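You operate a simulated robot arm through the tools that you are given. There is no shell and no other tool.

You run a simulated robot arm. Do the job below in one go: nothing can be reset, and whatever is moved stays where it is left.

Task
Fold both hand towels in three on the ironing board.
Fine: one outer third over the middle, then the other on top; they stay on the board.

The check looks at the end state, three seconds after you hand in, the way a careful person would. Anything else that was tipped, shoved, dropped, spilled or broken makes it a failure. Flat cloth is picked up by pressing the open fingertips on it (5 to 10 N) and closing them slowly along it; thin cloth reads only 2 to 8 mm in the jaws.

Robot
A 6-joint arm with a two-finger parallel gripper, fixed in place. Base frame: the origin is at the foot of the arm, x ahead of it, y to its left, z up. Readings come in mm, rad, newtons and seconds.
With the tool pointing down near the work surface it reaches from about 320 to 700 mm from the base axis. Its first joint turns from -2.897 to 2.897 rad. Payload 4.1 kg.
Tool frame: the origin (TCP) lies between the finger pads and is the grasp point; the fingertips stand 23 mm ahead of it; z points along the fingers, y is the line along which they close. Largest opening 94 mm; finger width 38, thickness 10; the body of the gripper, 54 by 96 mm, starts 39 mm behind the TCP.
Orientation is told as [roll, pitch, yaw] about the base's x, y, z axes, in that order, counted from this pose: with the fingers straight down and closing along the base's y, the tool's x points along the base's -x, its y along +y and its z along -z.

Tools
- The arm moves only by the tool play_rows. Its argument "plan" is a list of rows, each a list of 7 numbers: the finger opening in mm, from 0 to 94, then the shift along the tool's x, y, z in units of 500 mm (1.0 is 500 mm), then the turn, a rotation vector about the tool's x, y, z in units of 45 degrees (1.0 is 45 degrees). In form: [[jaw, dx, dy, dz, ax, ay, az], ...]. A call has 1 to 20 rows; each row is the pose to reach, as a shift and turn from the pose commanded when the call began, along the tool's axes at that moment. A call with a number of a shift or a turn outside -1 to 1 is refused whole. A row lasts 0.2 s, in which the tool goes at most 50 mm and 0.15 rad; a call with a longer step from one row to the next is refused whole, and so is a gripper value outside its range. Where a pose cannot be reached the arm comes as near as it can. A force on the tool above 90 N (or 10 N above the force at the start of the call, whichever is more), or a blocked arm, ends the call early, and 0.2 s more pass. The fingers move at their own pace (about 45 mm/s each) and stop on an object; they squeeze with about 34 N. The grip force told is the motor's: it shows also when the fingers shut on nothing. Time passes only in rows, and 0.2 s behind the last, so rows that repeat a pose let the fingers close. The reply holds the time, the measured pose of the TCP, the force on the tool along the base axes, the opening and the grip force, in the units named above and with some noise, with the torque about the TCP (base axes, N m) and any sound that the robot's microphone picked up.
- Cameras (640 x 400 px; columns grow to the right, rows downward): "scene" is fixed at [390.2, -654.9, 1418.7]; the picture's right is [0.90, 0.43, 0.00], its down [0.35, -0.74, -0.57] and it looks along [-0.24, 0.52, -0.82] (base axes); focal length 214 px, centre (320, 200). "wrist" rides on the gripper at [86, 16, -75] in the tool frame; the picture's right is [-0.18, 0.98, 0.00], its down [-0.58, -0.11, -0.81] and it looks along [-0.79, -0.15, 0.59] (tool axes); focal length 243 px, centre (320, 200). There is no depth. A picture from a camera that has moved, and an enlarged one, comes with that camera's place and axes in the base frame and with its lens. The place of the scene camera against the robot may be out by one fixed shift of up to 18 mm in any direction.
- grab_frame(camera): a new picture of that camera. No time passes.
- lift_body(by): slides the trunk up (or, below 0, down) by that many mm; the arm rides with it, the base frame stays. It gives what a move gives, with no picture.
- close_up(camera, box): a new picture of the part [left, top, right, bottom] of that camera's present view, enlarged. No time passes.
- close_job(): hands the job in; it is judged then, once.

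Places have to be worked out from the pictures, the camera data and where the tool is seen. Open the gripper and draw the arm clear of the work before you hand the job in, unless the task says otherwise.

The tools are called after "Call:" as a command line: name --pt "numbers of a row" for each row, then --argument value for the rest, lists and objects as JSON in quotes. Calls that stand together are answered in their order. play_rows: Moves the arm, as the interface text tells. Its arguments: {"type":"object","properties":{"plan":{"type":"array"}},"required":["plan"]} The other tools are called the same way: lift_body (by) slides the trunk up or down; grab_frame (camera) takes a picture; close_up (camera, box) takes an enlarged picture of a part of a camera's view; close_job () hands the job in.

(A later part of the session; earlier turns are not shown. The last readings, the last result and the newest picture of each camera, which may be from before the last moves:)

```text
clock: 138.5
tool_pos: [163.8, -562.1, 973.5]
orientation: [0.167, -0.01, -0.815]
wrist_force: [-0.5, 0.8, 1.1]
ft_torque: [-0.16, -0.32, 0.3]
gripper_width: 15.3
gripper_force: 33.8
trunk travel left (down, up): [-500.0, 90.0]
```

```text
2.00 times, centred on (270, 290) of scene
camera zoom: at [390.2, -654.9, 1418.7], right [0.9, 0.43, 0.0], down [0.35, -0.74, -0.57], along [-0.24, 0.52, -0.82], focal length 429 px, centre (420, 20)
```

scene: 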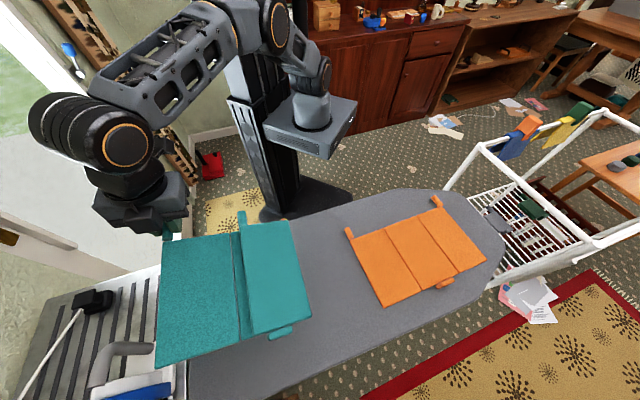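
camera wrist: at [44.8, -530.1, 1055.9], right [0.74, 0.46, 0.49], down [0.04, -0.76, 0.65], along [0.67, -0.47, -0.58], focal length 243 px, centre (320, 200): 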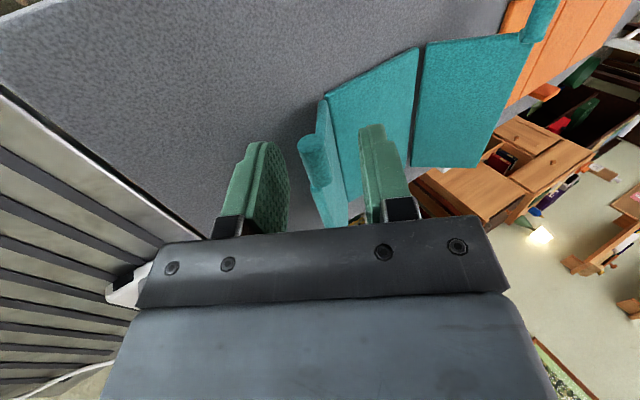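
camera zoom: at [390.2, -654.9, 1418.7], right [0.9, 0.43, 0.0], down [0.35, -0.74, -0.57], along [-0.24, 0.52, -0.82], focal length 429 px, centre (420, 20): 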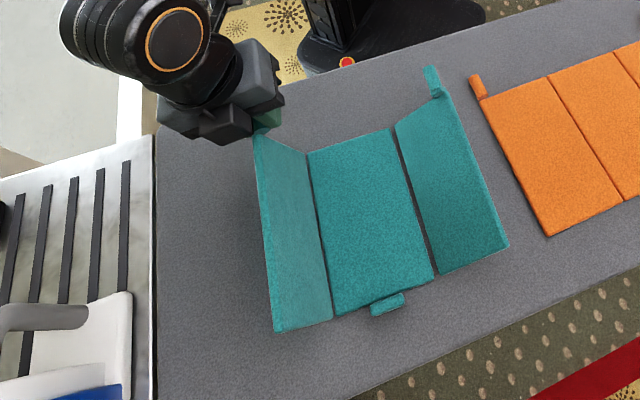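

Low forces; left third ~70°. Another 40° of fold.

Call:
play_rows --pt "0 0 0.0194 -0.0007 0.1111 0 0" --pt "0 0 0.0388 0.0002 0.2222 0 0" --pt "0 0 0.058 0.0029 0.3333 0 0" --pt "0 0 0.077 0.0072 0.4444 0 0" --pt "0 0 0.0955 0.0132 0.5556 0 0" --pt "0 0 0.1134 0.0208 0.6667 0 0" --pt "0 0 0.1306 0.0298 0.7778 0 0" --pt "0 0 0.1469 0.0404 0.8889 0 0"

Call:
close_up --camera "scene" --box '[170, 190, 370, 390]'

```text
clock: 140.3
tool_pos: [218.5, -509.4, 966.0]
orientation: [-0.531, -0.013, -0.817]
wrist_force: [0.2, 1.3, 2.1]
ft_torque: [-0.34, -0.31, 0.18]
gripper_width: 15.3
gripper_force: 33.7
trunk travel left (down, up): [-500.0, 90.0]
```

```text
2.00 times, centred on (270, 290) of scene
camera zoom: at [390.2, -654.9, 1418.7], right [0.9, 0.43, 0.0], down [0.35, -0.74, -0.57], along [-0.24, 0.52, -0.82], focal length 429 px, centre (420, 20)
```

zoom: 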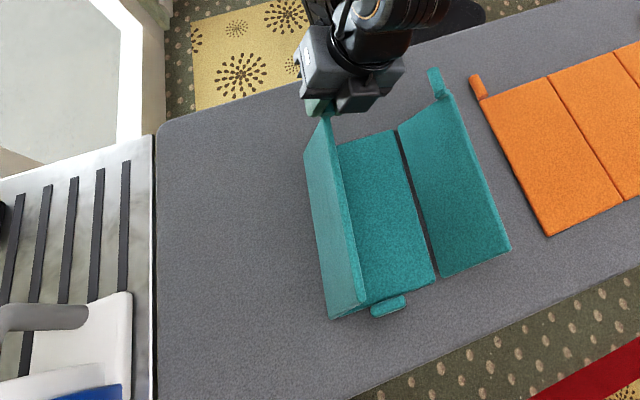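

Left third ~113°. I continue 18° more to ~131°, keeping the gripper clear of the right rod.

Call:
play_rows --pt "0 0 0.0194 -0.0007 0.1111 0 0" --pt "0 0 0.0388 0.0002 0.2222 0 0" --pt "0 0 0.058 0.0029 0.3333 0 0" --pt "0 0 0.0695 0.0053 0.4 0 0"

Call:
grab_frame --camera "wrist"

Call:
close_up --camera "scene" --box '[170, 190, 370, 390]'

```text
clock: 141.3
tool_pos: [240.6, -490.8, 946.1]
orientation: [-0.844, -0.012, -0.815]
wrist_force: [-1.3, -1.7, 0.0]
ft_torque: [-0.06, 0.04, -0.14]
gripper_width: 15.6
gripper_force: 33.8
trunk travel left (down, up): [-500.0, 90.0]
```

```text
taken
camera wrist: at [229.3, -381.2, 982.5], right [0.61, 0.31, -0.73], down [0.78, -0.05, 0.62], along [0.15, -0.95, -0.27], focal length 243 px, centre (320, 200)
```

wrist: 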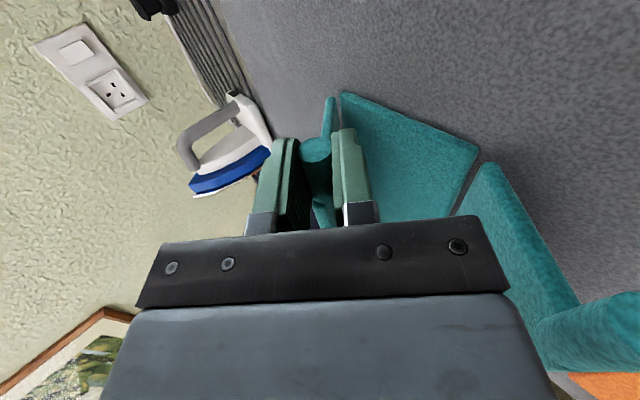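

```text
2.00 times, centred on (270, 290) of scene
camera zoom: at [390.2, -654.9, 1418.7], right [0.9, 0.43, 0.0], down [0.35, -0.74, -0.57], along [-0.24, 0.52, -0.82], focal length 429 px, centre (420, 20)
```

zoom: 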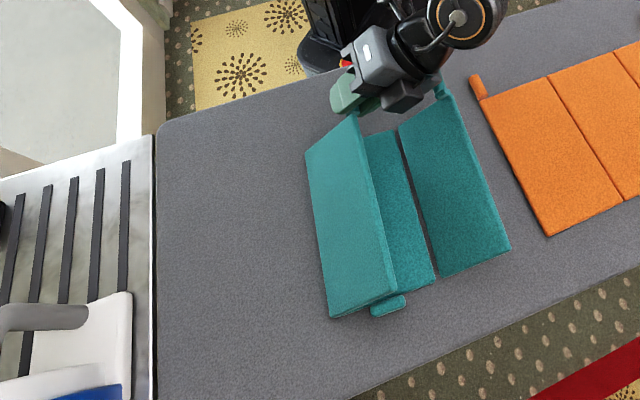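

Left third ~131° with almost no load. I release, withdraw, rise and re-orient for a second bite on the rod.

Call:
play_rows --pt "25 0 0 0 0 0 0" --pt "36 0 0 0 0 0 0" --pt "36 0 0 0 0 0 0" --pt "36 0.05 0 0 0 0 0" --pt "36 0.1 0 0 0 0 0" --pt "36 0.12 -0.045 -0.04 0 0 0" --pt "36 0.12 -0.09 -0.08 0 0 0" --pt "40 0.12 -0.09 -0.08 -0.17 0 0" --pt "40 0.12 -0.09 -0.08 -0.34 0 0" --pt "40 0.12 -0.09 -0.08 -0.51 0 0" --pt "40 0.12 -0.09 -0.08 -0.68 0 0" --pt "40 0.12 -0.09 -0.08 -0.84 0 0" --pt "40 0.12 -0.09 -0.08 -1.0 0 0"

Call:
play_rows --pt "40 -0.04 -0.013 0.005 -0.1 0 0" --pt "40 -0.08 -0.026 0.01 -0.2 0 0" --pt "40 -0.12 -0.0386 0.016 -0.298 0 0" --pt "40 -0.12 -0.0386 0.016 -0.298 0 0"

Call:
grab_frame --camera "wrist"

Call:
close_up --camera "scene" --box '[170, 190, 370, 390]'

```text
clock: 144.1
tool_pos: [197.7, -448.0, 1005.5]
orientation: [-0.057, -0.012, -0.815]
wrist_force: [0.7, -0.8, -0.2]
ft_torque: [-0.02, -0.01, 0.01]
gripper_width: 40.2
gripper_force: 0.0
trunk travel left (down, up): [-500.0, 90.0]
```

```text
clock: 145.1
tool_pos: [224.8, -504.8, 1000.7]
orientation: [0.176, -0.011, -0.815]
wrist_force: [0.2, -0.6, 0.1]
ft_torque: [0.05, 0.0, -0.02]
gripper_width: 40.1
gripper_force: 0.1
trunk travel left (down, up): [-500.0, 90.0]
```

```text
taken
camera wrist: at [167.6, -439.5, 1074.8], right [0.83, 0.53, 0.17], down [0.21, -0.59, 0.78], along [0.52, -0.61, -0.6], focal length 243 px, centre (320, 200)
```

wrist: 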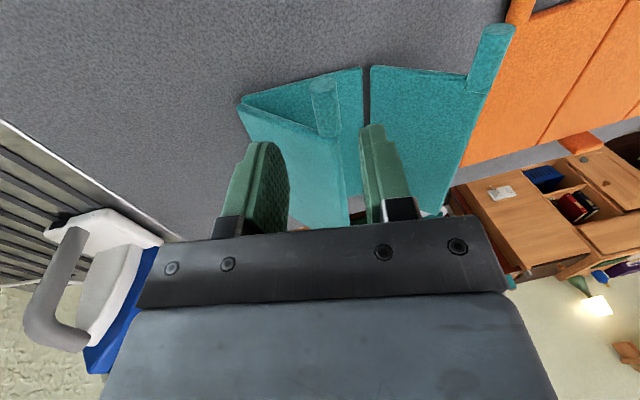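

```text
2.00 times, centred on (270, 290) of scene
camera zoom: at [390.2, -654.9, 1418.7], right [0.9, 0.43, 0.0], down [0.35, -0.74, -0.57], along [-0.24, 0.52, -0.82], focal length 429 px, centre (420, 20)
```

zoom: 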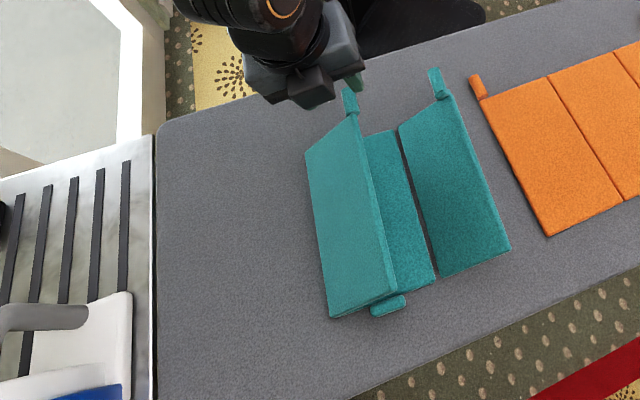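

Rod at ~62 mm ahead, centred. I advance 51 mm and close.

Call:
play_rows --pt "40 0.002 0.006 0.03 0 0 0" --pt "40 0.002 0.006 0.06 0 0 0" --pt "40 0.002 0.006 0.085 0 0 0" --pt "40 0.002 0.006 0.102 0 0 0" --pt "32 0.002 0.006 0.102 0 0 0" --pt "25 0.002 0.006 0.102 0 0 0" --pt "19 0.002 0.006 0.102 0 0 0" --pt "12 0.002 0.006 0.102 0 0 0" --pt "4 0.002 0.006 0.102 0 0 0" --pt "0 0.002 0.006 0.102 0 0 0"

Call:
grab_frame --camera "wrist"

```text
clock: 147.3
tool_pos: [232.1, -495.8, 949.7]
orientation: [0.174, -0.01, -0.816]
wrist_force: [0.7, -0.2, -0.5]
ft_torque: [0.02, -0.01, -0.02]
gripper_width: 15.5
gripper_force: 33.8
trunk travel left (down, up): [-500.0, 90.0]
```

```text
taken
camera wrist: at [175.4, -429.4, 1025.1], right [0.83, 0.53, 0.17], down [0.21, -0.59, 0.78], along [0.52, -0.61, -0.6], focal length 243 px, centre (320, 200)
```

wrist: 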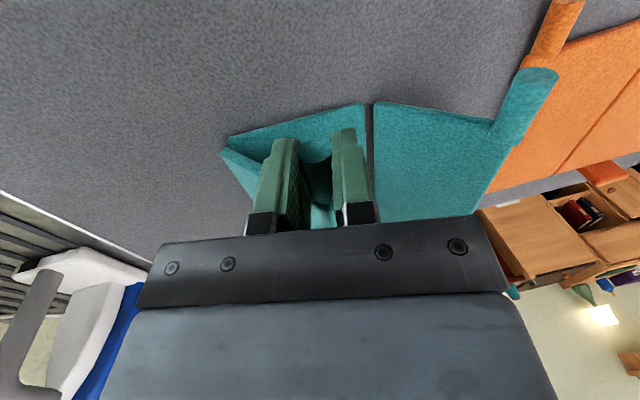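

Gripped. I continue folding 15° and check.

Call:
play_rows --pt "0 0 0.0111 0.0143 0.1111 0 0" --pt "0 0 0.0209 0.0294 0.2222 0 0" --pt "0 0 0.0293 0.0454 0.3333 0 0"

Call:
close_up --camera "scene" --box '[170, 190, 370, 390]'

```text
clock: 148.1
tool_pos: [247.2, -483.4, 930.6]
orientation: [-0.087, -0.01, -0.815]
wrist_force: [0.8, 1.5, 0.4]
ft_torque: [-0.02, -0.08, 0.16]
gripper_width: 15.4
gripper_force: 34.1
trunk travel left (down, up): [-500.0, 90.0]
```

```text
2.00 times, centred on (270, 290) of scene
camera zoom: at [390.2, -654.9, 1418.7], right [0.9, 0.43, 0.0], down [0.35, -0.74, -0.57], along [-0.24, 0.52, -0.82], focal length 429 px, centre (420, 20)
```

zoom: 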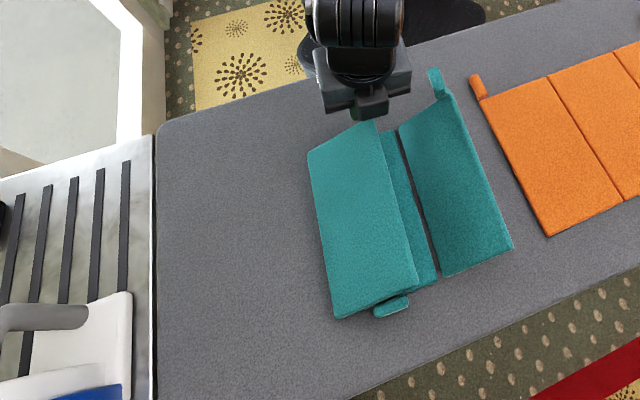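

No blockage now — the left third is at ~149°. Another 14°.

Call:
play_rows --pt "0 0 0.0111 0.0143 0.1111 0 0" --pt "0 0 0.0209 0.0294 0.2222 0 0" --pt "0 0 0.0278 0.0421 0.3111 0 0"

Call:
grab_frame --camera "wrist"

Call:
close_up --camera "scene" --box '[170, 190, 370, 390]'

```text
clock: 148.9
tool_pos: [255.8, -473.8, 908.3]
orientation: [-0.331, -0.01, -0.815]
wrist_force: [1.5, 1.1, 1.4]
ft_torque: [0.03, 0.16, -0.05]
gripper_width: 15.3
gripper_force: 33.4
trunk travel left (down, up): [-500.0, 90.0]
```

```text
taken
camera wrist: at [225.6, -384.0, 972.0], right [0.8, 0.5, -0.32], down [0.51, -0.31, 0.8], along [0.3, -0.81, -0.5], focal length 243 px, centre (320, 200)
```

wrist: 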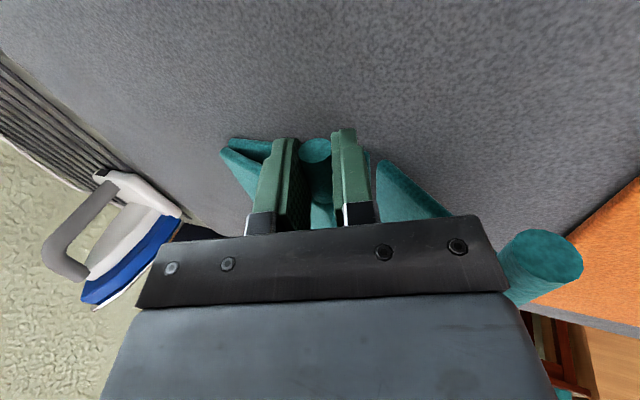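

```text
2.00 times, centred on (270, 290) of scene
camera zoom: at [390.2, -654.9, 1418.7], right [0.9, 0.43, 0.0], down [0.35, -0.74, -0.57], along [-0.24, 0.52, -0.82], focal length 429 px, centre (420, 20)
```

zoom: 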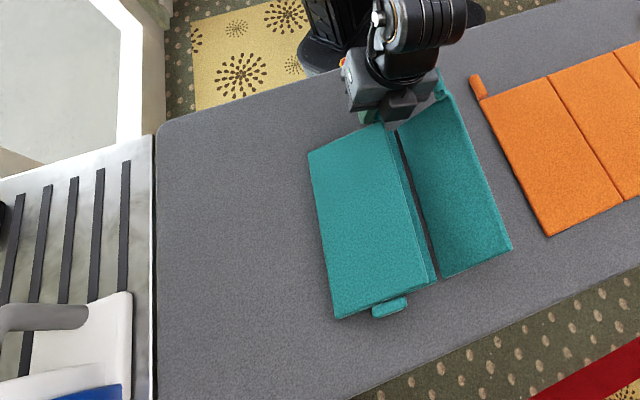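

Left third at ~163°. I release, withdraw, straighten the tool and go above it with closed fingers to press it flat.

Call:
play_rows --pt "25 0 0 0 0 0 0" --pt "32 0 0 0 0 0 0" --pt "32 0 0 0 0 0 0" --pt "32 0.05 0 0 0 0 0" --pt "32 0.1 0 0 0 0 0" --pt "32 0.12 -0.026 -0.0756 0 0 0" --pt "20 0.12 -0.052 -0.151 -0.15 0 0" --pt "0 0.12 -0.052 -0.151 -0.3 0 0" --pt "0 0.12 -0.052 -0.151 -0.42 0 0"

Call:
play_rows --pt "0 -0.062 -0.0116 0.01 0 0 0" --pt "0 -0.125 -0.0232 0.02 0 0 0" --pt "0 -0.187 -0.0348 0.03 0 0 0" --pt "0 -0.25 -0.0464 0.045 0 0 0" --pt "0 -0.312 -0.058 0.056 0 0 0" --pt "0 -0.312 -0.058 0.056 0 0 0"

Call:
grab_frame --camera "wrist"

Call:
close_up --camera "scene" --box '[170, 190, 370, 390]'

```text
clock: 150.9
tool_pos: [214.4, -429.7, 987.9]
orientation: [0.001, -0.009, -0.815]
wrist_force: [0.3, -0.1, -0.1]
ft_torque: [-0.01, 0.01, -0.01]
gripper_width: 0.0
gripper_force: 34.1
trunk travel left (down, up): [-500.0, 90.0]
```

```text
clock: 152.3
tool_pos: [301.3, -565.1, 960.6]
orientation: [0.0, -0.012, -0.817]
wrist_force: [0.4, -0.7, -1.3]
ft_torque: [-0.01, 0.02, -0.02]
gripper_width: 0.0
gripper_force: 33.8
trunk travel left (down, up): [-500.0, 90.0]
```

```text
taken
camera wrist: at [253.6, -490.2, 1034.4], right [0.84, 0.54, 0.0], down [0.31, -0.49, 0.81], along [0.44, -0.68, -0.58], focal length 243 px, centre (320, 200)
```

wrist: 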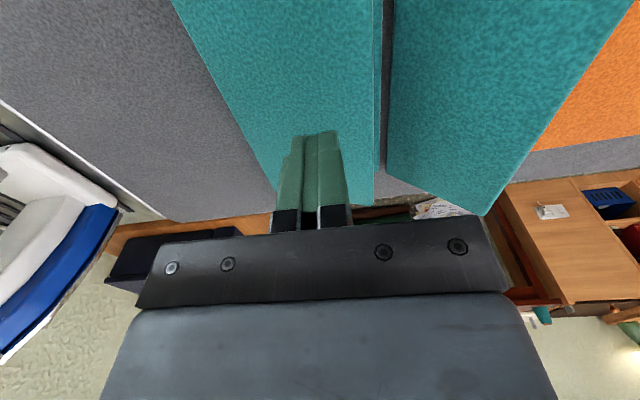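

```text
2.00 times, centred on (270, 290) of scene
camera zoom: at [390.2, -654.9, 1418.7], right [0.9, 0.43, 0.0], down [0.35, -0.74, -0.57], along [-0.24, 0.52, -0.82], focal length 429 px, centre (420, 20)
```

zoom: 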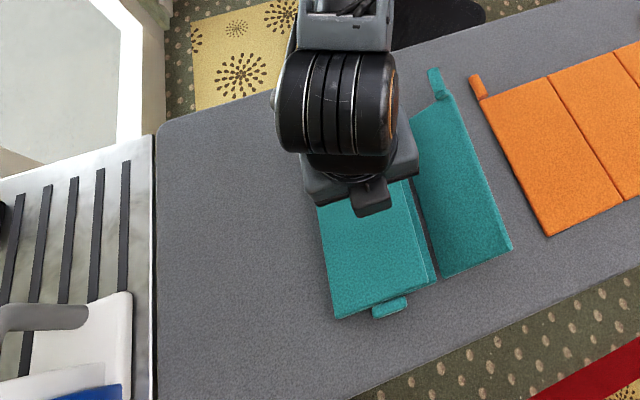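

I press straight down on the left third in small steps, watching the force.

Call:
play_rows --pt "0 0 0 0.05 0 0 0" --pt "0 0 0 0.07 0 0 0" --pt "0 0 0 0.08 0 0 0" --pt "0 0 0 0.09 0 0 0" --pt "0 0 0 0.098 0 0 0" --pt "0 0 0 0.106 0 0 0"

```text
clock: 153.7
tool_pos: [300.6, -563.6, 907.3]
orientation: [-0.001, -0.011, -0.816]
wrist_force: [0.4, -0.1, 0.5]
ft_torque: [0.03, -0.02, -0.01]
gripper_width: 0.0
gripper_force: 34.2
trunk travel left (down, up): [-500.0, 90.0]
```

Almost no force at 907. A few more millimetres to seat it.

Call:
play_rows --pt "0 0 0 0.004 0 0 0" --pt "0 0 0 0.008 0 0 0" --pt "0 0 0 0.011 0 0 0" --pt "0 0 0 0.013 0 0 0"

Call:
grab_frame --camera "wrist"

```text
clock: 154.7
tool_pos: [300.0, -564.5, 901.9]
orientation: [-0.001, -0.011, -0.816]
wrist_force: [-0.3, -0.2, 1.0]
ft_torque: [0.0, 0.0, -0.02]
gripper_width: 0.2
gripper_force: 33.8
trunk travel left (down, up): [-500.0, 90.0]
```

```text
taken
camera wrist: at [253.2, -489.8, 974.8], right [0.84, 0.54, 0.0], down [0.31, -0.49, 0.81], along [0.44, -0.68, -0.58], focal length 243 px, centre (320, 200)
```

wrist: 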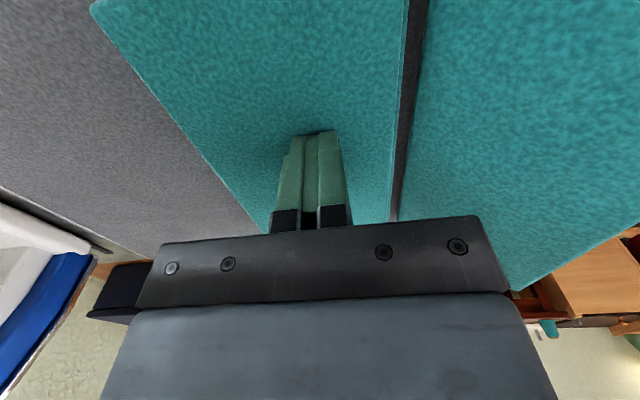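

Light contact now. I press a bit more to reach ~5–10 N.

Call:
play_rows --pt "0 0 0 0.002 0 0 0" --pt "0 0 0 0.004 0 0 0" --pt "0 0 0 0.006 0 0 0"

```text
clock: 155.5
tool_pos: [299.4, -564.6, 901.4]
orientation: [-0.001, -0.016, -0.815]
wrist_force: [1.0, 0.1, 8.8]
ft_torque: [0.18, 0.09, -0.01]
gripper_width: 0.3
gripper_force: 33.5
trunk travel left (down, up): [-500.0, 90.0]
```

The left third now lies flush on the middle (top z≈878.5, 9 N). I rise and go to the right rod, tilting the tool 35° toward the outside.

Call:
play_rows --pt "0 0 0 -0.09 0 0 0" --pt "0 0 0 -0.18 0 0 0" --pt "0 0 0 -0.26 0 0 0" --pt "20 0.0406 0.0572 -0.2444 0.1556 0 0" --pt "40 0.0812 0.1144 -0.2288 0.3112 0 0" --pt "40 0.1218 0.1716 -0.2132 0.4668 0 0" --pt "40 0.1624 0.2288 -0.1976 0.6224 0 0" --pt "40 0.203 0.286 -0.182 0.778 0 0" --pt "40 0.203 0.286 -0.182 0.778 0 0"

Call:
grab_frame --camera "wrist"

Call:
close_up --camera "scene" --box '[190, 190, 390, 390]'

```text
clock: 157.5
tool_pos: [334.4, -390.8, 988.7]
orientation: [-0.614, -0.01, -0.816]
wrist_force: [-0.9, -0.5, -0.4]
ft_torque: [0.03, 0.03, 0.02]
gripper_width: 40.0
gripper_force: 0.1
trunk travel left (down, up): [-500.0, 90.0]
```

```text
taken
camera wrist: at [315.5, -289.0, 1038.8], right [0.72, 0.41, -0.56], down [0.67, -0.16, 0.73], along [0.21, -0.9, -0.39], focal length 243 px, centre (320, 200)
```

wrist: 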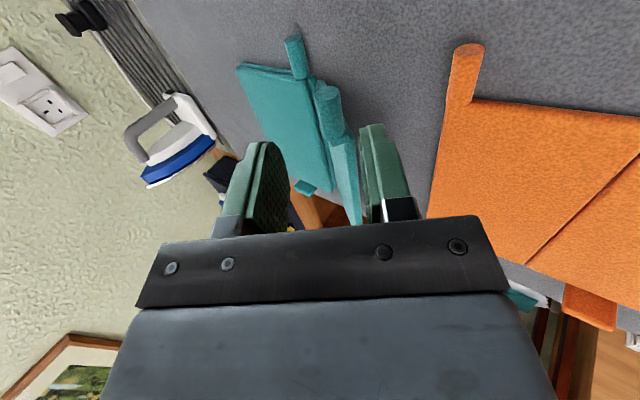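

```text
2.00 times, centred on (290, 290) of scene
camera zoom: at [390.2, -654.9, 1418.7], right [0.9, 0.43, 0.0], down [0.35, -0.74, -0.57], along [-0.24, 0.52, -0.82], focal length 429 px, centre (380, 20)
```

zoom: 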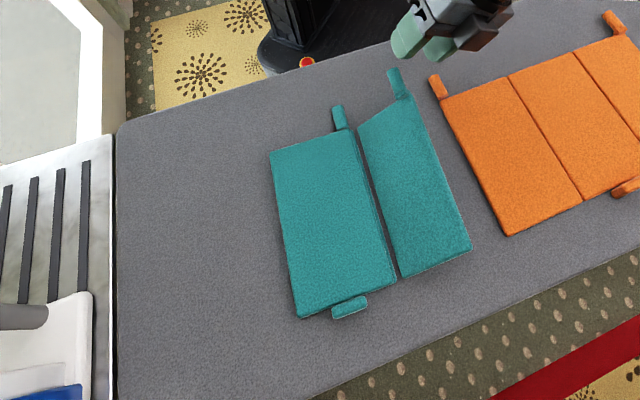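

The left third is perfectly flat on the middle. I approach the right rod 35 mm and re-check its position in the jaws.

Call:
play_rows --pt "40 0 0.004 0.02 0 0 0" --pt "40 0 0.008 0.045 0 0 0" --pt "40 0 0.008 0.07 0 0 0" --pt "40 0 0.008 0.07 0 0 0"

Call:
close_up --camera "wrist" --box '[220, 60, 440, 240]'

```text
clock: 158.5
tool_pos: [321.8, -404.2, 958.0]
orientation: [-0.612, -0.012, -0.815]
wrist_force: [-0.2, -0.3, 0.5]
ft_torque: [0.0, 0.01, 0.0]
gripper_width: 39.9
gripper_force: 0.1
trunk travel left (down, up): [-500.0, 90.0]
```

```text
2.22 times, centred on (330, 150) of wrist
camera zoom: at [303.7, -301.6, 1008.1], right [0.72, 0.41, -0.56], down [0.67, -0.16, 0.73], along [0.21, -0.9, -0.39], focal length 539 px, centre (298, 311)
```

zoom: 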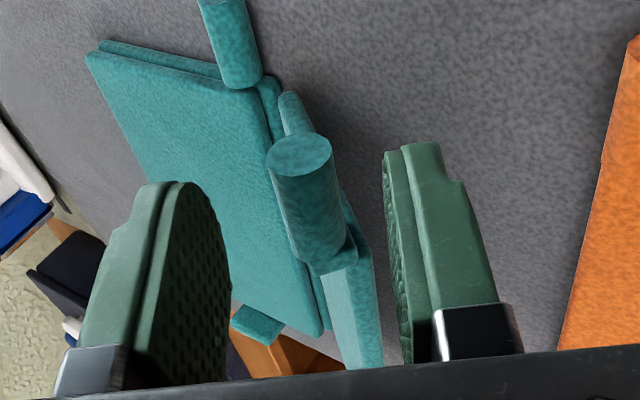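

Rod is 31 mm ahead, 7 mm farther out. I advance 20 mm with that correction and close.

Call:
play_rows --pt "40 -0.006 0.003 0.015 0 0 0" --pt "40 -0.013 0.003 0.03 0 0 0" --pt "40 -0.013 0.003 0.04 0 0 0" --pt "32 -0.013 0.003 0.04 0 0 0" --pt "25 -0.013 0.003 0.04 0 0 0" --pt "19 -0.013 0.003 0.04 0 0 0" --pt "12 -0.013 0.003 0.04 0 0 0" --pt "4 -0.013 0.003 0.04 0 0 0" --pt "0 -0.013 0.003 0.04 0 0 0"

Call:
close_up --camera "wrist" --box '[220, 60, 440, 240]'

```text
clock: 160.5
tool_pos: [320.0, -415.0, 939.8]
orientation: [-0.613, -0.01, -0.815]
wrist_force: [-0.4, -0.4, 0.3]
ft_torque: [0.13, 0.12, 0.08]
gripper_width: 15.6
gripper_force: 34.2
trunk travel left (down, up): [-500.0, 90.0]
```

```text
2.22 times, centred on (330, 150) of wrist
camera zoom: at [301.4, -313.7, 990.3], right [0.72, 0.41, -0.56], down [0.67, -0.16, 0.73], along [0.21, -0.9, -0.39], focal length 539 px, centre (298, 311)
```

zoom: 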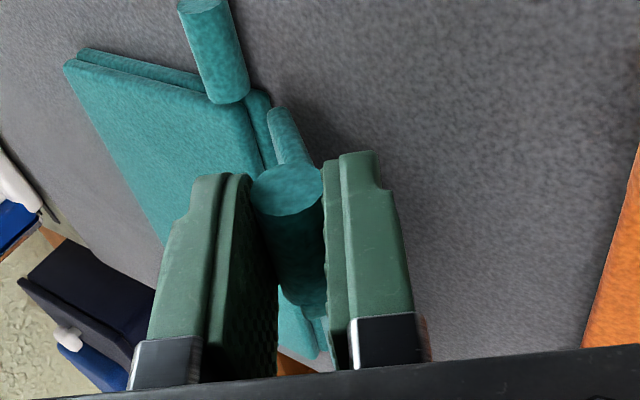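

Gripped the right rod securely. I fold it up 20° about the right seam and check.

Call:
play_rows --pt "0 0 -0.0173 -0.0035 -0.1111 0 0" --pt "0 0 -0.0348 -0.0055 -0.2222 0 0" --pt "0 0 -0.0525 -0.006 -0.3333 0 0" --pt "0 0 -0.0702 -0.0049 -0.4444 0 0"

Call:
close_up --camera "scene" --box '[190, 190, 390, 390]'

```text
clock: 161.5
tool_pos: [298.5, -436.0, 963.5]
orientation: [-0.262, -0.011, -0.817]
wrist_force: [-0.4, -0.2, 0.6]
ft_torque: [-0.02, 0.03, -0.13]
gripper_width: 15.4
gripper_force: 34.1
trunk travel left (down, up): [-500.0, 90.0]
```

```text
2.00 times, centred on (290, 290) of scene
camera zoom: at [390.2, -654.9, 1418.7], right [0.9, 0.43, 0.0], down [0.35, -0.74, -0.57], along [-0.24, 0.52, -0.82], focal length 429 px, centre (380, 20)
```

zoom: 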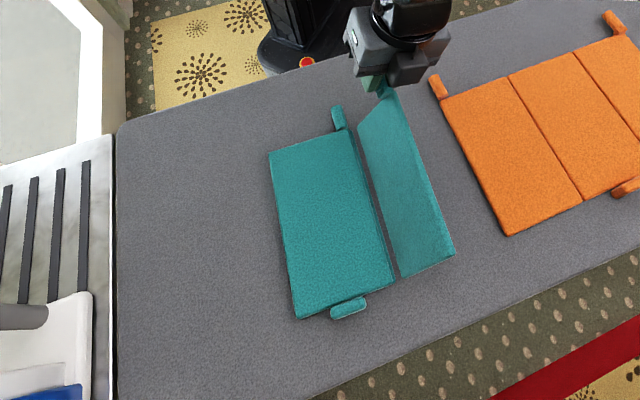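

No load, towel steady. Another 45° to ~104°.

Call:
play_rows --pt "0 0 -0.0173 -0.0035 -0.1111 0 0" --pt "0 0 -0.0348 -0.0055 -0.2222 0 0" --pt "0 0 -0.0525 -0.006 -0.3333 0 0" --pt "0 0 -0.0702 -0.0049 -0.4444 0 0" --pt "0 0 -0.0876 -0.0023 -0.5556 0 0" --pt "0 0 -0.1048 0.0018 -0.6667 0 0" --pt "0 0 -0.1216 0.0074 -0.7778 0 0" --pt "0 0 -0.1378 0.0144 -0.8889 0 0" --pt "0 0 -0.1532 0.0228 -1.0 0 0"

Call:
close_up --camera "scene" --box '[190, 190, 390, 390]'

Call:
grab_frame --camera "wrist"

```text
clock: 163.5
tool_pos: [242.2, -487.7, 971.6]
orientation: [0.523, -0.011, -0.816]
wrist_force: [-0.8, 0.0, -0.3]
ft_torque: [0.0, 0.12, -0.11]
gripper_width: 15.3
gripper_force: 34.8
trunk travel left (down, up): [-500.0, 90.0]
```

```text
2.00 times, centred on (290, 290) of scene
camera zoom: at [390.2, -654.9, 1418.7], right [0.9, 0.43, 0.0], down [0.35, -0.74, -0.57], along [-0.24, 0.52, -0.82], focal length 429 px, centre (380, 20)
```

zoom: 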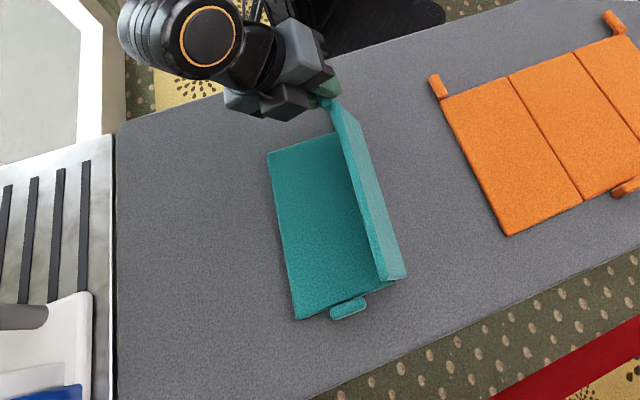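

```text
taken
camera wrist: at [167.0, -439.9, 1042.8], right [0.74, 0.45, 0.49], down [0.03, -0.76, 0.65], along [0.67, -0.47, -0.58], focal length 243 px, centre (320, 200)
```

wrist: 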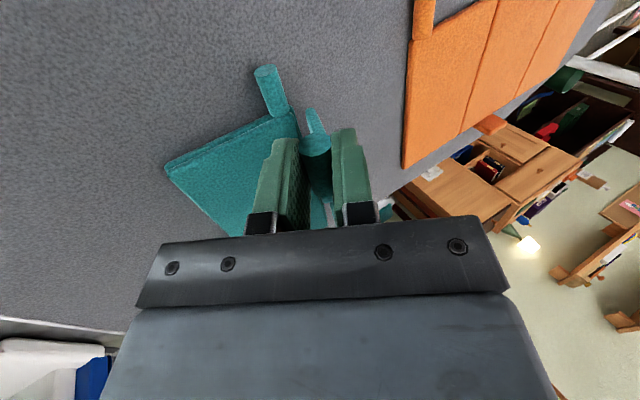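

Right third ~104°. I release, withdraw, re-tilt by 45° and come back above the rod for the second bite.

Call:
play_rows --pt "25 0 0 0 0 0 0" --pt "36 0 0 0 0 0 0" --pt "36 0 0 0 0 0 0" --pt "36 0.05 0 0 0 0 0" --pt "36 0.1 0 0 0 0 0" --pt "40 0.12 0.03 -0.052 0 0 0" --pt "40 0.12 0.06 -0.104 0 0 0" --pt "40 0.12 0.064 -0.098 0.167 0 0" --pt "40 0.12 0.068 -0.092 0.333 0 0" --pt "40 0.12 0.072 -0.085 0.5 0 0" --pt "40 0.12 0.076 -0.078 0.667 0 0" --pt "40 0.12 0.08 -0.072 0.833 0 0" --pt "40 0.12 0.084 -0.0677 1.0 0 0" --pt "40 0.06 0.084 -0.0627 1.0 0 0" --pt "40 0 0.084 -0.0577 1.0 0 0" --pt "40 0 0.084 -0.0577 1.0 0 0"

Call:
grab_frame --camera "wrist"

Call:
close_up --camera "wrist" --box '[220, 40, 440, 220]'

```text
clock: 166.9
tool_pos: [258.9, -471.9, 1019.0]
orientation: [-0.263, -0.011, -0.816]
wrist_force: [0.5, -0.1, -0.7]
ft_torque: [0.0, -0.01, -0.02]
gripper_width: 40.2
gripper_force: 0.0
trunk travel left (down, up): [-500.0, 90.0]
```

```text
taken
camera wrist: at [225.3, -384.1, 1085.7], right [0.82, 0.51, -0.25], down [0.47, -0.34, 0.81], along [0.33, -0.79, -0.52], focal length 243 px, centre (320, 200)
```

wrist: 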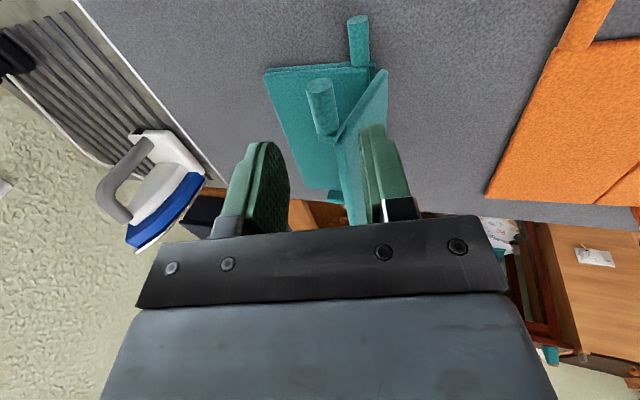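

```text
2.22 times, centred on (330, 130) of wrist
camera zoom: at [225.3, -384.1, 1085.7], right [0.82, 0.51, -0.25], down [0.47, -0.34, 0.81], along [0.33, -0.79, -0.52], focal length 539 px, centre (298, 356)
```

zoom: 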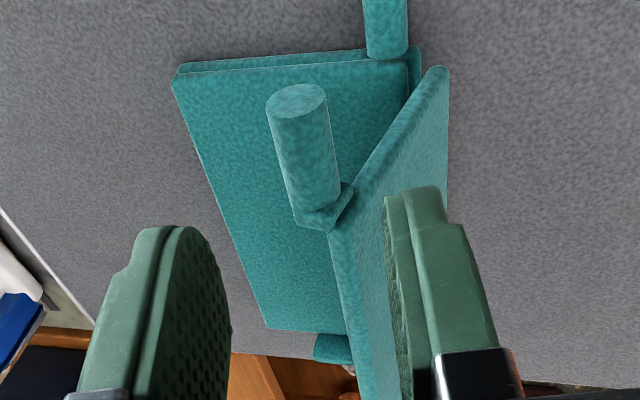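

Rod 61 mm ahead, centred. I advance 49 mm and close.

Call:
play_rows --pt "40 0.002 0.005 0.03 0 0 0" --pt "40 0.003 0.006 0.06 0 0 0" --pt "40 0.003 0.006 0.082 0 0 0" --pt "40 0.003 0.006 0.098 0 0 0" --pt "32 0.003 0.006 0.098 0 0 0" --pt "25 0.003 0.006 0.098 0 0 0" --pt "19 0.003 0.006 0.098 0 0 0" --pt "12 0.003 0.006 0.098 0 0 0" --pt "4 0.003 0.006 0.098 0 0 0" --pt "0 0.003 0.006 0.098 0 0 0"

Call:
close_up --camera "wrist" --box '[220, 60, 440, 240]'

```text
clock: 169.1
tool_pos: [250.1, -477.4, 970.8]
orientation: [-0.263, -0.011, -0.815]
wrist_force: [0.1, -0.5, 2.1]
ft_torque: [0.07, 0.11, 0.08]
gripper_width: 15.0
gripper_force: 34.3
trunk travel left (down, up): [-500.0, 90.0]
```

```text
2.22 times, centred on (330, 150) of wrist
camera zoom: at [217.6, -389.9, 1035.9], right [0.82, 0.51, -0.25], down [0.47, -0.34, 0.81], along [0.33, -0.78, -0.52], focal length 539 px, centre (298, 311)
```

zoom: 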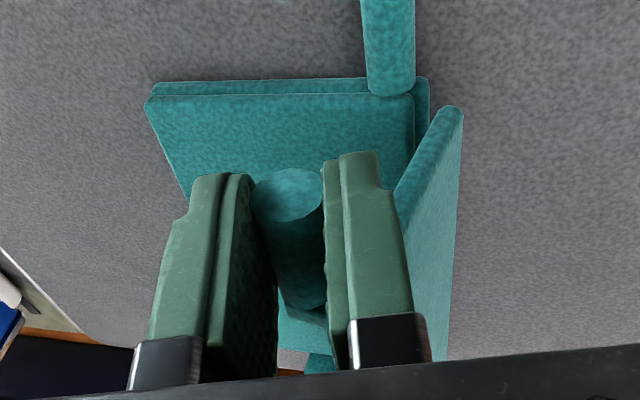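

Gripped. I fold another 25° and check.

Call:
play_rows --pt "0 0 -0.0153 0.0079 -0.1111 0 0" --pt "0 0 -0.0299 0.017 -0.2222 0 0" --pt "0 0 -0.0436 0.0274 -0.3333 0 0" --pt "0 0 -0.0564 0.039 -0.4444 0 0" --pt "0 0 -0.068 0.0516 -0.5556 0 0"

Call:
close_up --camera "scene" --box '[190, 190, 390, 390]'

```text
clock: 170.3
tool_pos: [220.8, -504.9, 953.1]
orientation: [0.175, -0.01, -0.816]
wrist_force: [-1.2, -2.2, 1.0]
ft_torque: [-0.04, 0.12, -0.06]
gripper_width: 15.4
gripper_force: 33.8
trunk travel left (down, up): [-500.0, 90.0]
```

```text
2.00 times, centred on (290, 290) of scene
camera zoom: at [390.2, -654.9, 1418.7], right [0.9, 0.43, 0.0], down [0.35, -0.74, -0.57], along [-0.24, 0.52, -0.82], focal length 429 px, centre (380, 20)
```

zoom: 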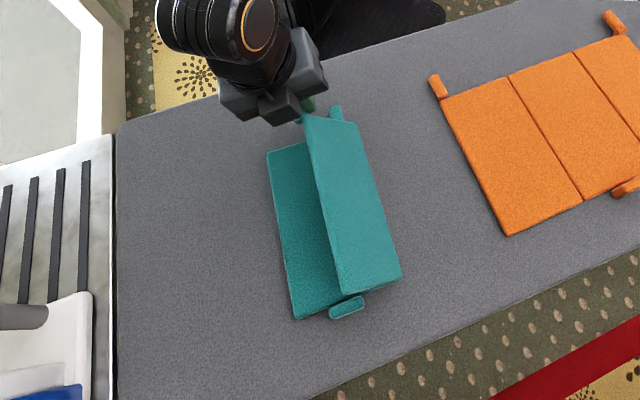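

~128° now. Another 28°.

Call:
play_rows --pt "0 0 -0.0153 0.0079 -0.1111 0 0" --pt "0 0 -0.0299 0.017 -0.2222 0 0" --pt "0 0 -0.0436 0.0274 -0.3333 0 0" --pt "0 0 -0.0564 0.039 -0.4444 0 0" --pt "0 0 -0.068 0.0516 -0.5556 0 0" --pt "0 0 -0.0745 0.0597 -0.6222 0 0"

Call:
close_up --camera "scene" --box '[190, 190, 390, 390]'

Call:
grab_frame --camera "wrist"

```text
clock: 171.7
tool_pos: [199.9, -527.2, 916.3]
orientation: [0.663, -0.011, -0.815]
wrist_force: [-1.2, 0.0, 0.4]
ft_torque: [0.2, 0.14, 0.03]
gripper_width: 15.4
gripper_force: 33.9
trunk travel left (down, up): [-500.0, 90.0]
```

```text
2.00 times, centred on (290, 290) of scene
camera zoom: at [390.2, -654.9, 1418.7], right [0.9, 0.43, 0.0], down [0.35, -0.74, -0.57], along [-0.24, 0.52, -0.82], focal length 429 px, centre (380, 20)
```

zoom: 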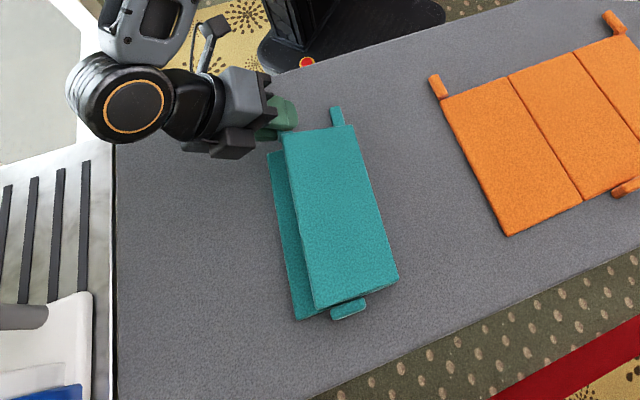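

```text
taken
camera wrist: at [117.4, -486.3, 984.9], right [0.69, 0.4, 0.61], down [-0.03, -0.82, 0.57], along [0.73, -0.41, -0.55], focal length 243 px, centre (320, 200)
```

wrist: 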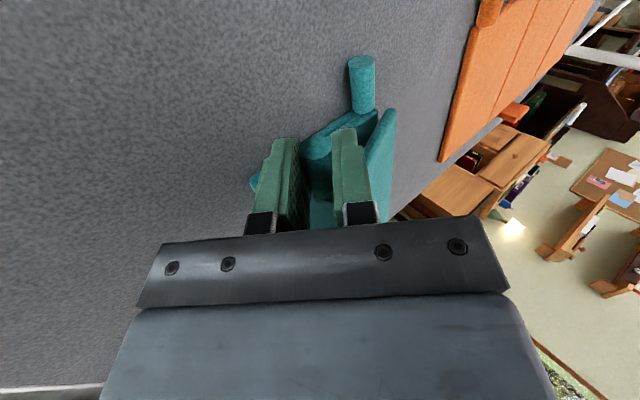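

Right third ~157°. I release, withdraw, straighten, and move over it with closed fingers for pressing.

Call:
play_rows --pt "25 0 0 0 0 0 0" --pt "32 0 0 0 0 0 0" --pt "32 0 0 0 0 0 0" --pt "32 0.05 0 0 0 0 0" --pt "32 0.1 0 0 0 0 0" --pt "32 0.12 0.049 -0.063 0 0 0" --pt "20 0.12 0.0985 -0.126 0 0 0" --pt "0 0.12 0.0985 -0.126 0.17 0 0" --pt "0 0.12 0.0985 -0.126 0.34 0 0" --pt "0 0.12 0.0985 -0.126 0.51 0 0" --pt "0 0.12 0.0985 -0.126 0.68 0 0" --pt "0 0.12 0.0985 -0.126 0.845 0 0"

Call:
play_rows --pt "0 -0.062 0.0088 0.01 0 0 0" --pt "0 -0.124 0.0176 0.02 0 0 0" --pt "0 -0.187 0.0264 0.035 0 0 0" --pt "0 -0.249 0.0352 0.05 0 0 0" --pt "0 -0.311 0.044 0.06 0 0 0" --pt "0 -0.311 0.044 0.06 0 0 0"

Call:
grab_frame --camera "wrist"

Call:
close_up --camera "scene" --box '[190, 190, 390, 390]'

```text
clock: 174.3
tool_pos: [159.1, -481.6, 996.8]
orientation: [-0.004, -0.009, -0.815]
wrist_force: [0.4, 0.1, -0.3]
ft_torque: [0.01, -0.02, -0.01]
gripper_width: 0.0
gripper_force: 33.9
trunk travel left (down, up): [-500.0, 90.0]
```

```text
clock: 175.7
tool_pos: [281.8, -580.2, 969.8]
orientation: [-0.001, -0.011, -0.816]
wrist_force: [0.9, -0.5, 0.2]
ft_torque: [-0.01, -0.02, 0.01]
gripper_width: 0.0
gripper_force: 34.0
trunk travel left (down, up): [-500.0, 90.0]
```

```text
taken
camera wrist: at [234.5, -505.9, 1042.7], right [0.84, 0.54, 0.0], down [0.31, -0.49, 0.81], along [0.44, -0.68, -0.58], focal length 243 px, centre (320, 200)
```

wrist: 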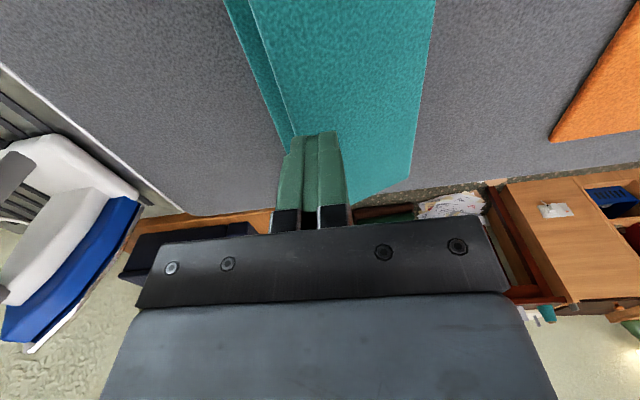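

```text
2.00 times, centred on (290, 290) of scene
camera zoom: at [390.2, -654.9, 1418.7], right [0.9, 0.43, 0.0], down [0.35, -0.74, -0.57], along [-0.24, 0.52, -0.82], focal length 429 px, centre (380, 20)
```

zoom: 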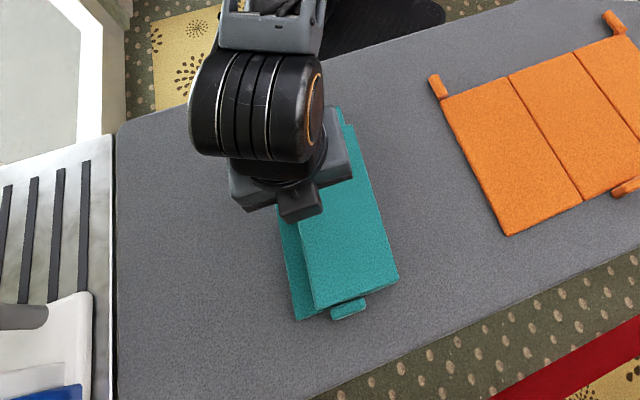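

I press the right third straight down in small steps.

Call:
play_rows --pt "0 0 0 0.05 0 0 0" --pt "0 0 0 0.07 0 0 0" --pt "0 0 0 0.08 0 0 0" --pt "0 0 0 0.09 0 0 0" --pt "0 0 0 0.1 0 0 0" --pt "0 0 0 0.108 0 0 0"

Call:
grab_frame --camera "wrist"

```text
clock: 177.1
tool_pos: [281.2, -581.3, 915.2]
orientation: [-0.001, -0.01, -0.815]
wrist_force: [-0.6, -0.5, 0.2]
ft_torque: [0.02, 0.03, 0.0]
gripper_width: 0.0
gripper_force: 34.6
trunk travel left (down, up): [-500.0, 90.0]
```

```text
taken
camera wrist: at [234.4, -506.9, 987.7], right [0.84, 0.54, 0.0], down [0.31, -0.49, 0.81], along [0.44, -0.68, -0.58], focal length 243 px, centre (320, 200)
```

wrist: 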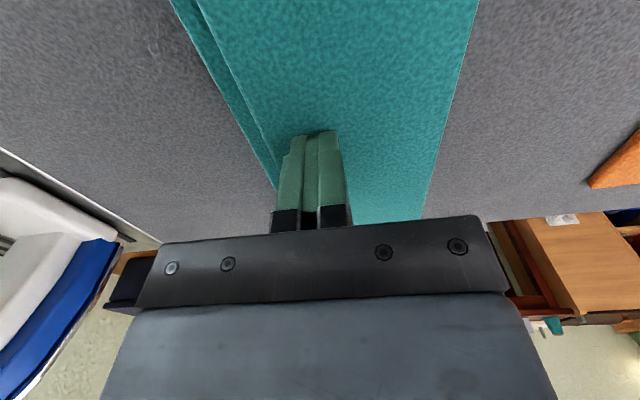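

Nearly flat with no force. I press the final millimetres until a light contact.

Call:
play_rows --pt "0 0 0 0.003 0 0 0" --pt "0 0 0 0.006 0 0 0" --pt "0 0 0 0.008 0 0 0" --pt "0 0 0 0.01 0 0 0"

```text
clock: 178.1
tool_pos: [280.1, -581.7, 913.4]
orientation: [-0.002, -0.016, -0.815]
wrist_force: [1.2, -3.2, 18.1]
ft_torque: [0.15, 0.23, 0.05]
gripper_width: 0.0
gripper_force: 34.0
trunk travel left (down, up): [-500.0, 90.0]
```

The right third is seated on top. I rise, back away and inspect the folded teal towel.

Call:
play_rows --pt "0 0 0 -0.03 0 0 0" --pt "0 0 0 -0.1 0 0 0" --pt "0 0.02 0 -0.19 0 0 0" --pt "0 0.09 0 -0.25 0 0 0" --pt "0 0.17 0.02 -0.28 0 0 0" --pt "20 0.23 0.05 -0.28 0 0 0" --pt "40 0.23 0.05 -0.28 0 0 0"

Call:
grab_frame --camera "wrist"

Call:
close_up --camera "scene" --box '[210, 210, 330, 340]'

Call:
grab_frame --camera "scene"

```text
clock: 179.7
tool_pos: [218.5, -476.9, 1049.1]
orientation: [-0.002, -0.01, -0.816]
wrist_force: [-0.4, 0.6, 0.3]
ft_torque: [-0.02, 0.01, 0.0]
gripper_width: 40.1
gripper_force: 0.0
trunk travel left (down, up): [-500.0, 90.0]
```

```text
taken
camera wrist: at [171.6, -403.5, 1121.8], right [0.84, 0.54, 0.0], down [0.31, -0.49, 0.81], along [0.44, -0.68, -0.58], focal length 243 px, centre (320, 200)
```

wrist: 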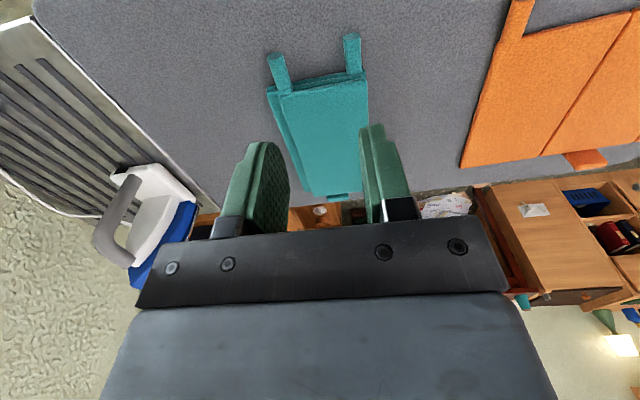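

```text
3.08 times, centred on (270, 275) of scene
camera zoom: at [390.2, -654.9, 1418.7], right [0.9, 0.43, 0.0], down [0.35, -0.74, -0.57], along [-0.24, 0.52, -0.82], focal length 660 px, centre (474, -31)
```

zoom: 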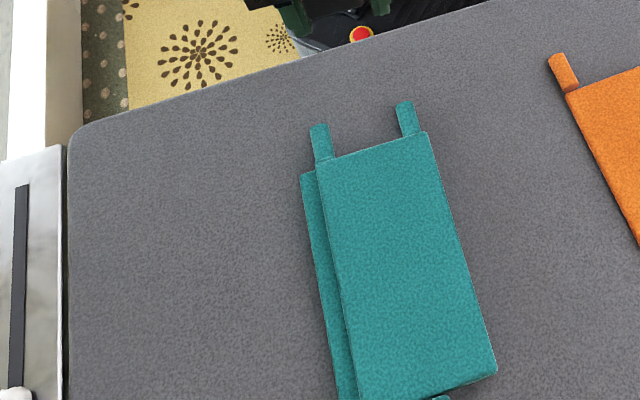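

```text
taken
```

scene: 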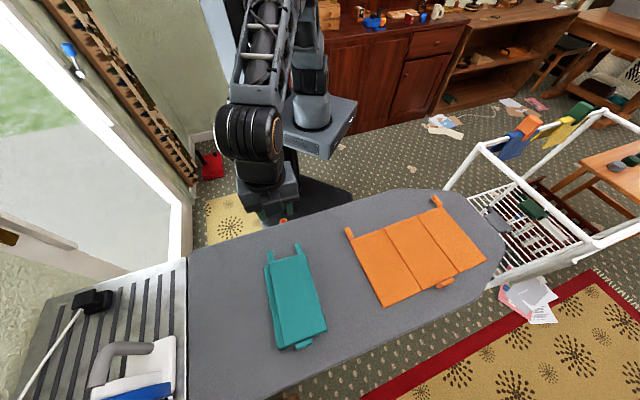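

The teal towel is neatly folded in three. Now I go above the orange towel's left rod to measure it.

Call:
play_rows --pt "45 0.011 0.066 0.008 0 0 -0.01" --pt "45 0.022 0.131 0.016 0 0 -0.02" --pt "45 0.033 0.197 0.024 0 0 -0.03" --pt "45 0.044 0.262 0.032 0 0 -0.04" --pt "45 0.0544 0.328 0.04 0 0 -0.05" --pt "45 0.0544 0.328 0.04 0 0 -0.05"

Call:
grab_frame --camera "wrist"

Call:
close_up --camera "wrist" --box '[260, 0, 560, 140]'

```text
clock: 181.1
tool_pos: [321.0, -346.6, 1029.0]
orientation: [0.0, -0.01, -0.776]
wrist_force: [0.7, -0.9, 1.4]
ft_torque: [0.0, -0.03, 0.02]
gripper_width: 45.0
gripper_force: 0.1
trunk travel left (down, up): [-500.0, 90.0]
```

```text
taken
camera wrist: at [271.2, -273.1, 1102.2], right [0.82, 0.57, 0.0], down [0.33, -0.48, 0.81], along [0.47, -0.67, -0.58], focal length 243 px, centre (320, 200)
```

wrist: 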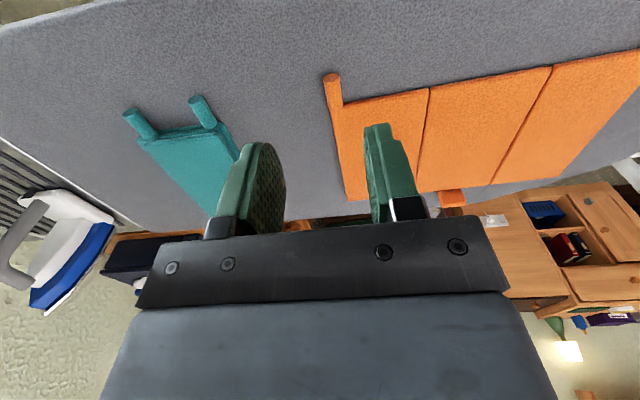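

```text
2.13 times, centred on (410, 70) of wrist
camera zoom: at [271.2, -273.1, 1102.2], right [0.82, 0.57, 0.0], down [0.33, -0.48, 0.81], along [0.47, -0.67, -0.58], focal length 518 px, centre (128, 477)
```

zoom: 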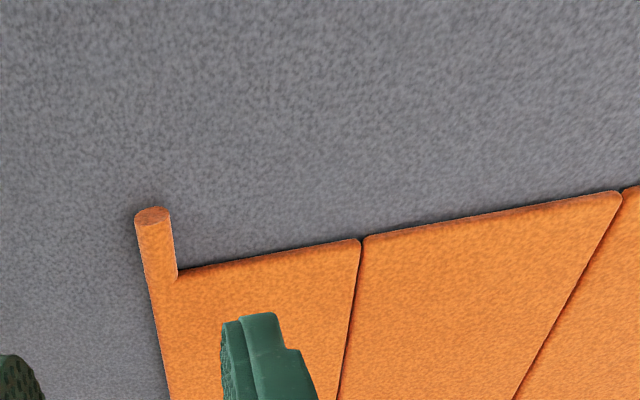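

Orange left rod: u≈-9.8, n≈-532…-502; left seam u≈84 (R≈94). I position over it and descend to near grip height.

Call:
play_rows --pt "45 -0.037 0.0086 0.05 0 0 0" --pt "45 -0.074 0.0172 0.12 0 0 0" --pt "45 -0.074 0.0172 0.19 0 0 0" --pt "45 -0.074 0.0172 0.24 0 0 0" --pt "45 -0.074 0.0172 0.262 0 0 0" --pt "45 -0.074 0.0172 0.274 0 0 0" --pt "45 -0.074 0.0172 0.28 0 0 0"

Call:
grab_frame --camera "wrist"

```text
clock: 182.7
tool_pos: [354.0, -367.9, 888.1]
orientation: [-0.002, -0.01, -0.777]
wrist_force: [-0.4, -0.3, 1.0]
ft_torque: [0.02, 0.05, -0.04]
gripper_width: 45.1
gripper_force: 0.1
trunk travel left (down, up): [-500.0, 90.0]
```

```text
taken
camera wrist: at [303.5, -295.3, 961.4], right [0.82, 0.57, 0.0], down [0.33, -0.48, 0.81], along [0.47, -0.67, -0.58], focal length 243 px, centre (320, 200)
```

wrist: 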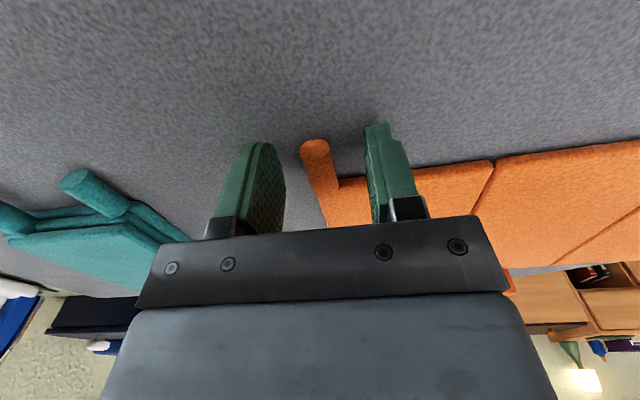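

Aligned with no contact. I creep down to the board and close.

Call:
play_rows --pt "45 0 0 0.004 0 0 0" --pt "45 0 0 0.007 0 0 0" --pt "45 0 0 0.0095 0 0 0"

```text
clock: 183.5
tool_pos: [354.4, -368.1, 885.3]
orientation: [-0.002, -0.009, -0.775]
wrist_force: [-0.3, 0.2, 0.4]
ft_torque: [-0.01, 0.01, -0.02]
gripper_width: 44.9
gripper_force: 0.0
trunk travel left (down, up): [-500.0, 90.0]
```

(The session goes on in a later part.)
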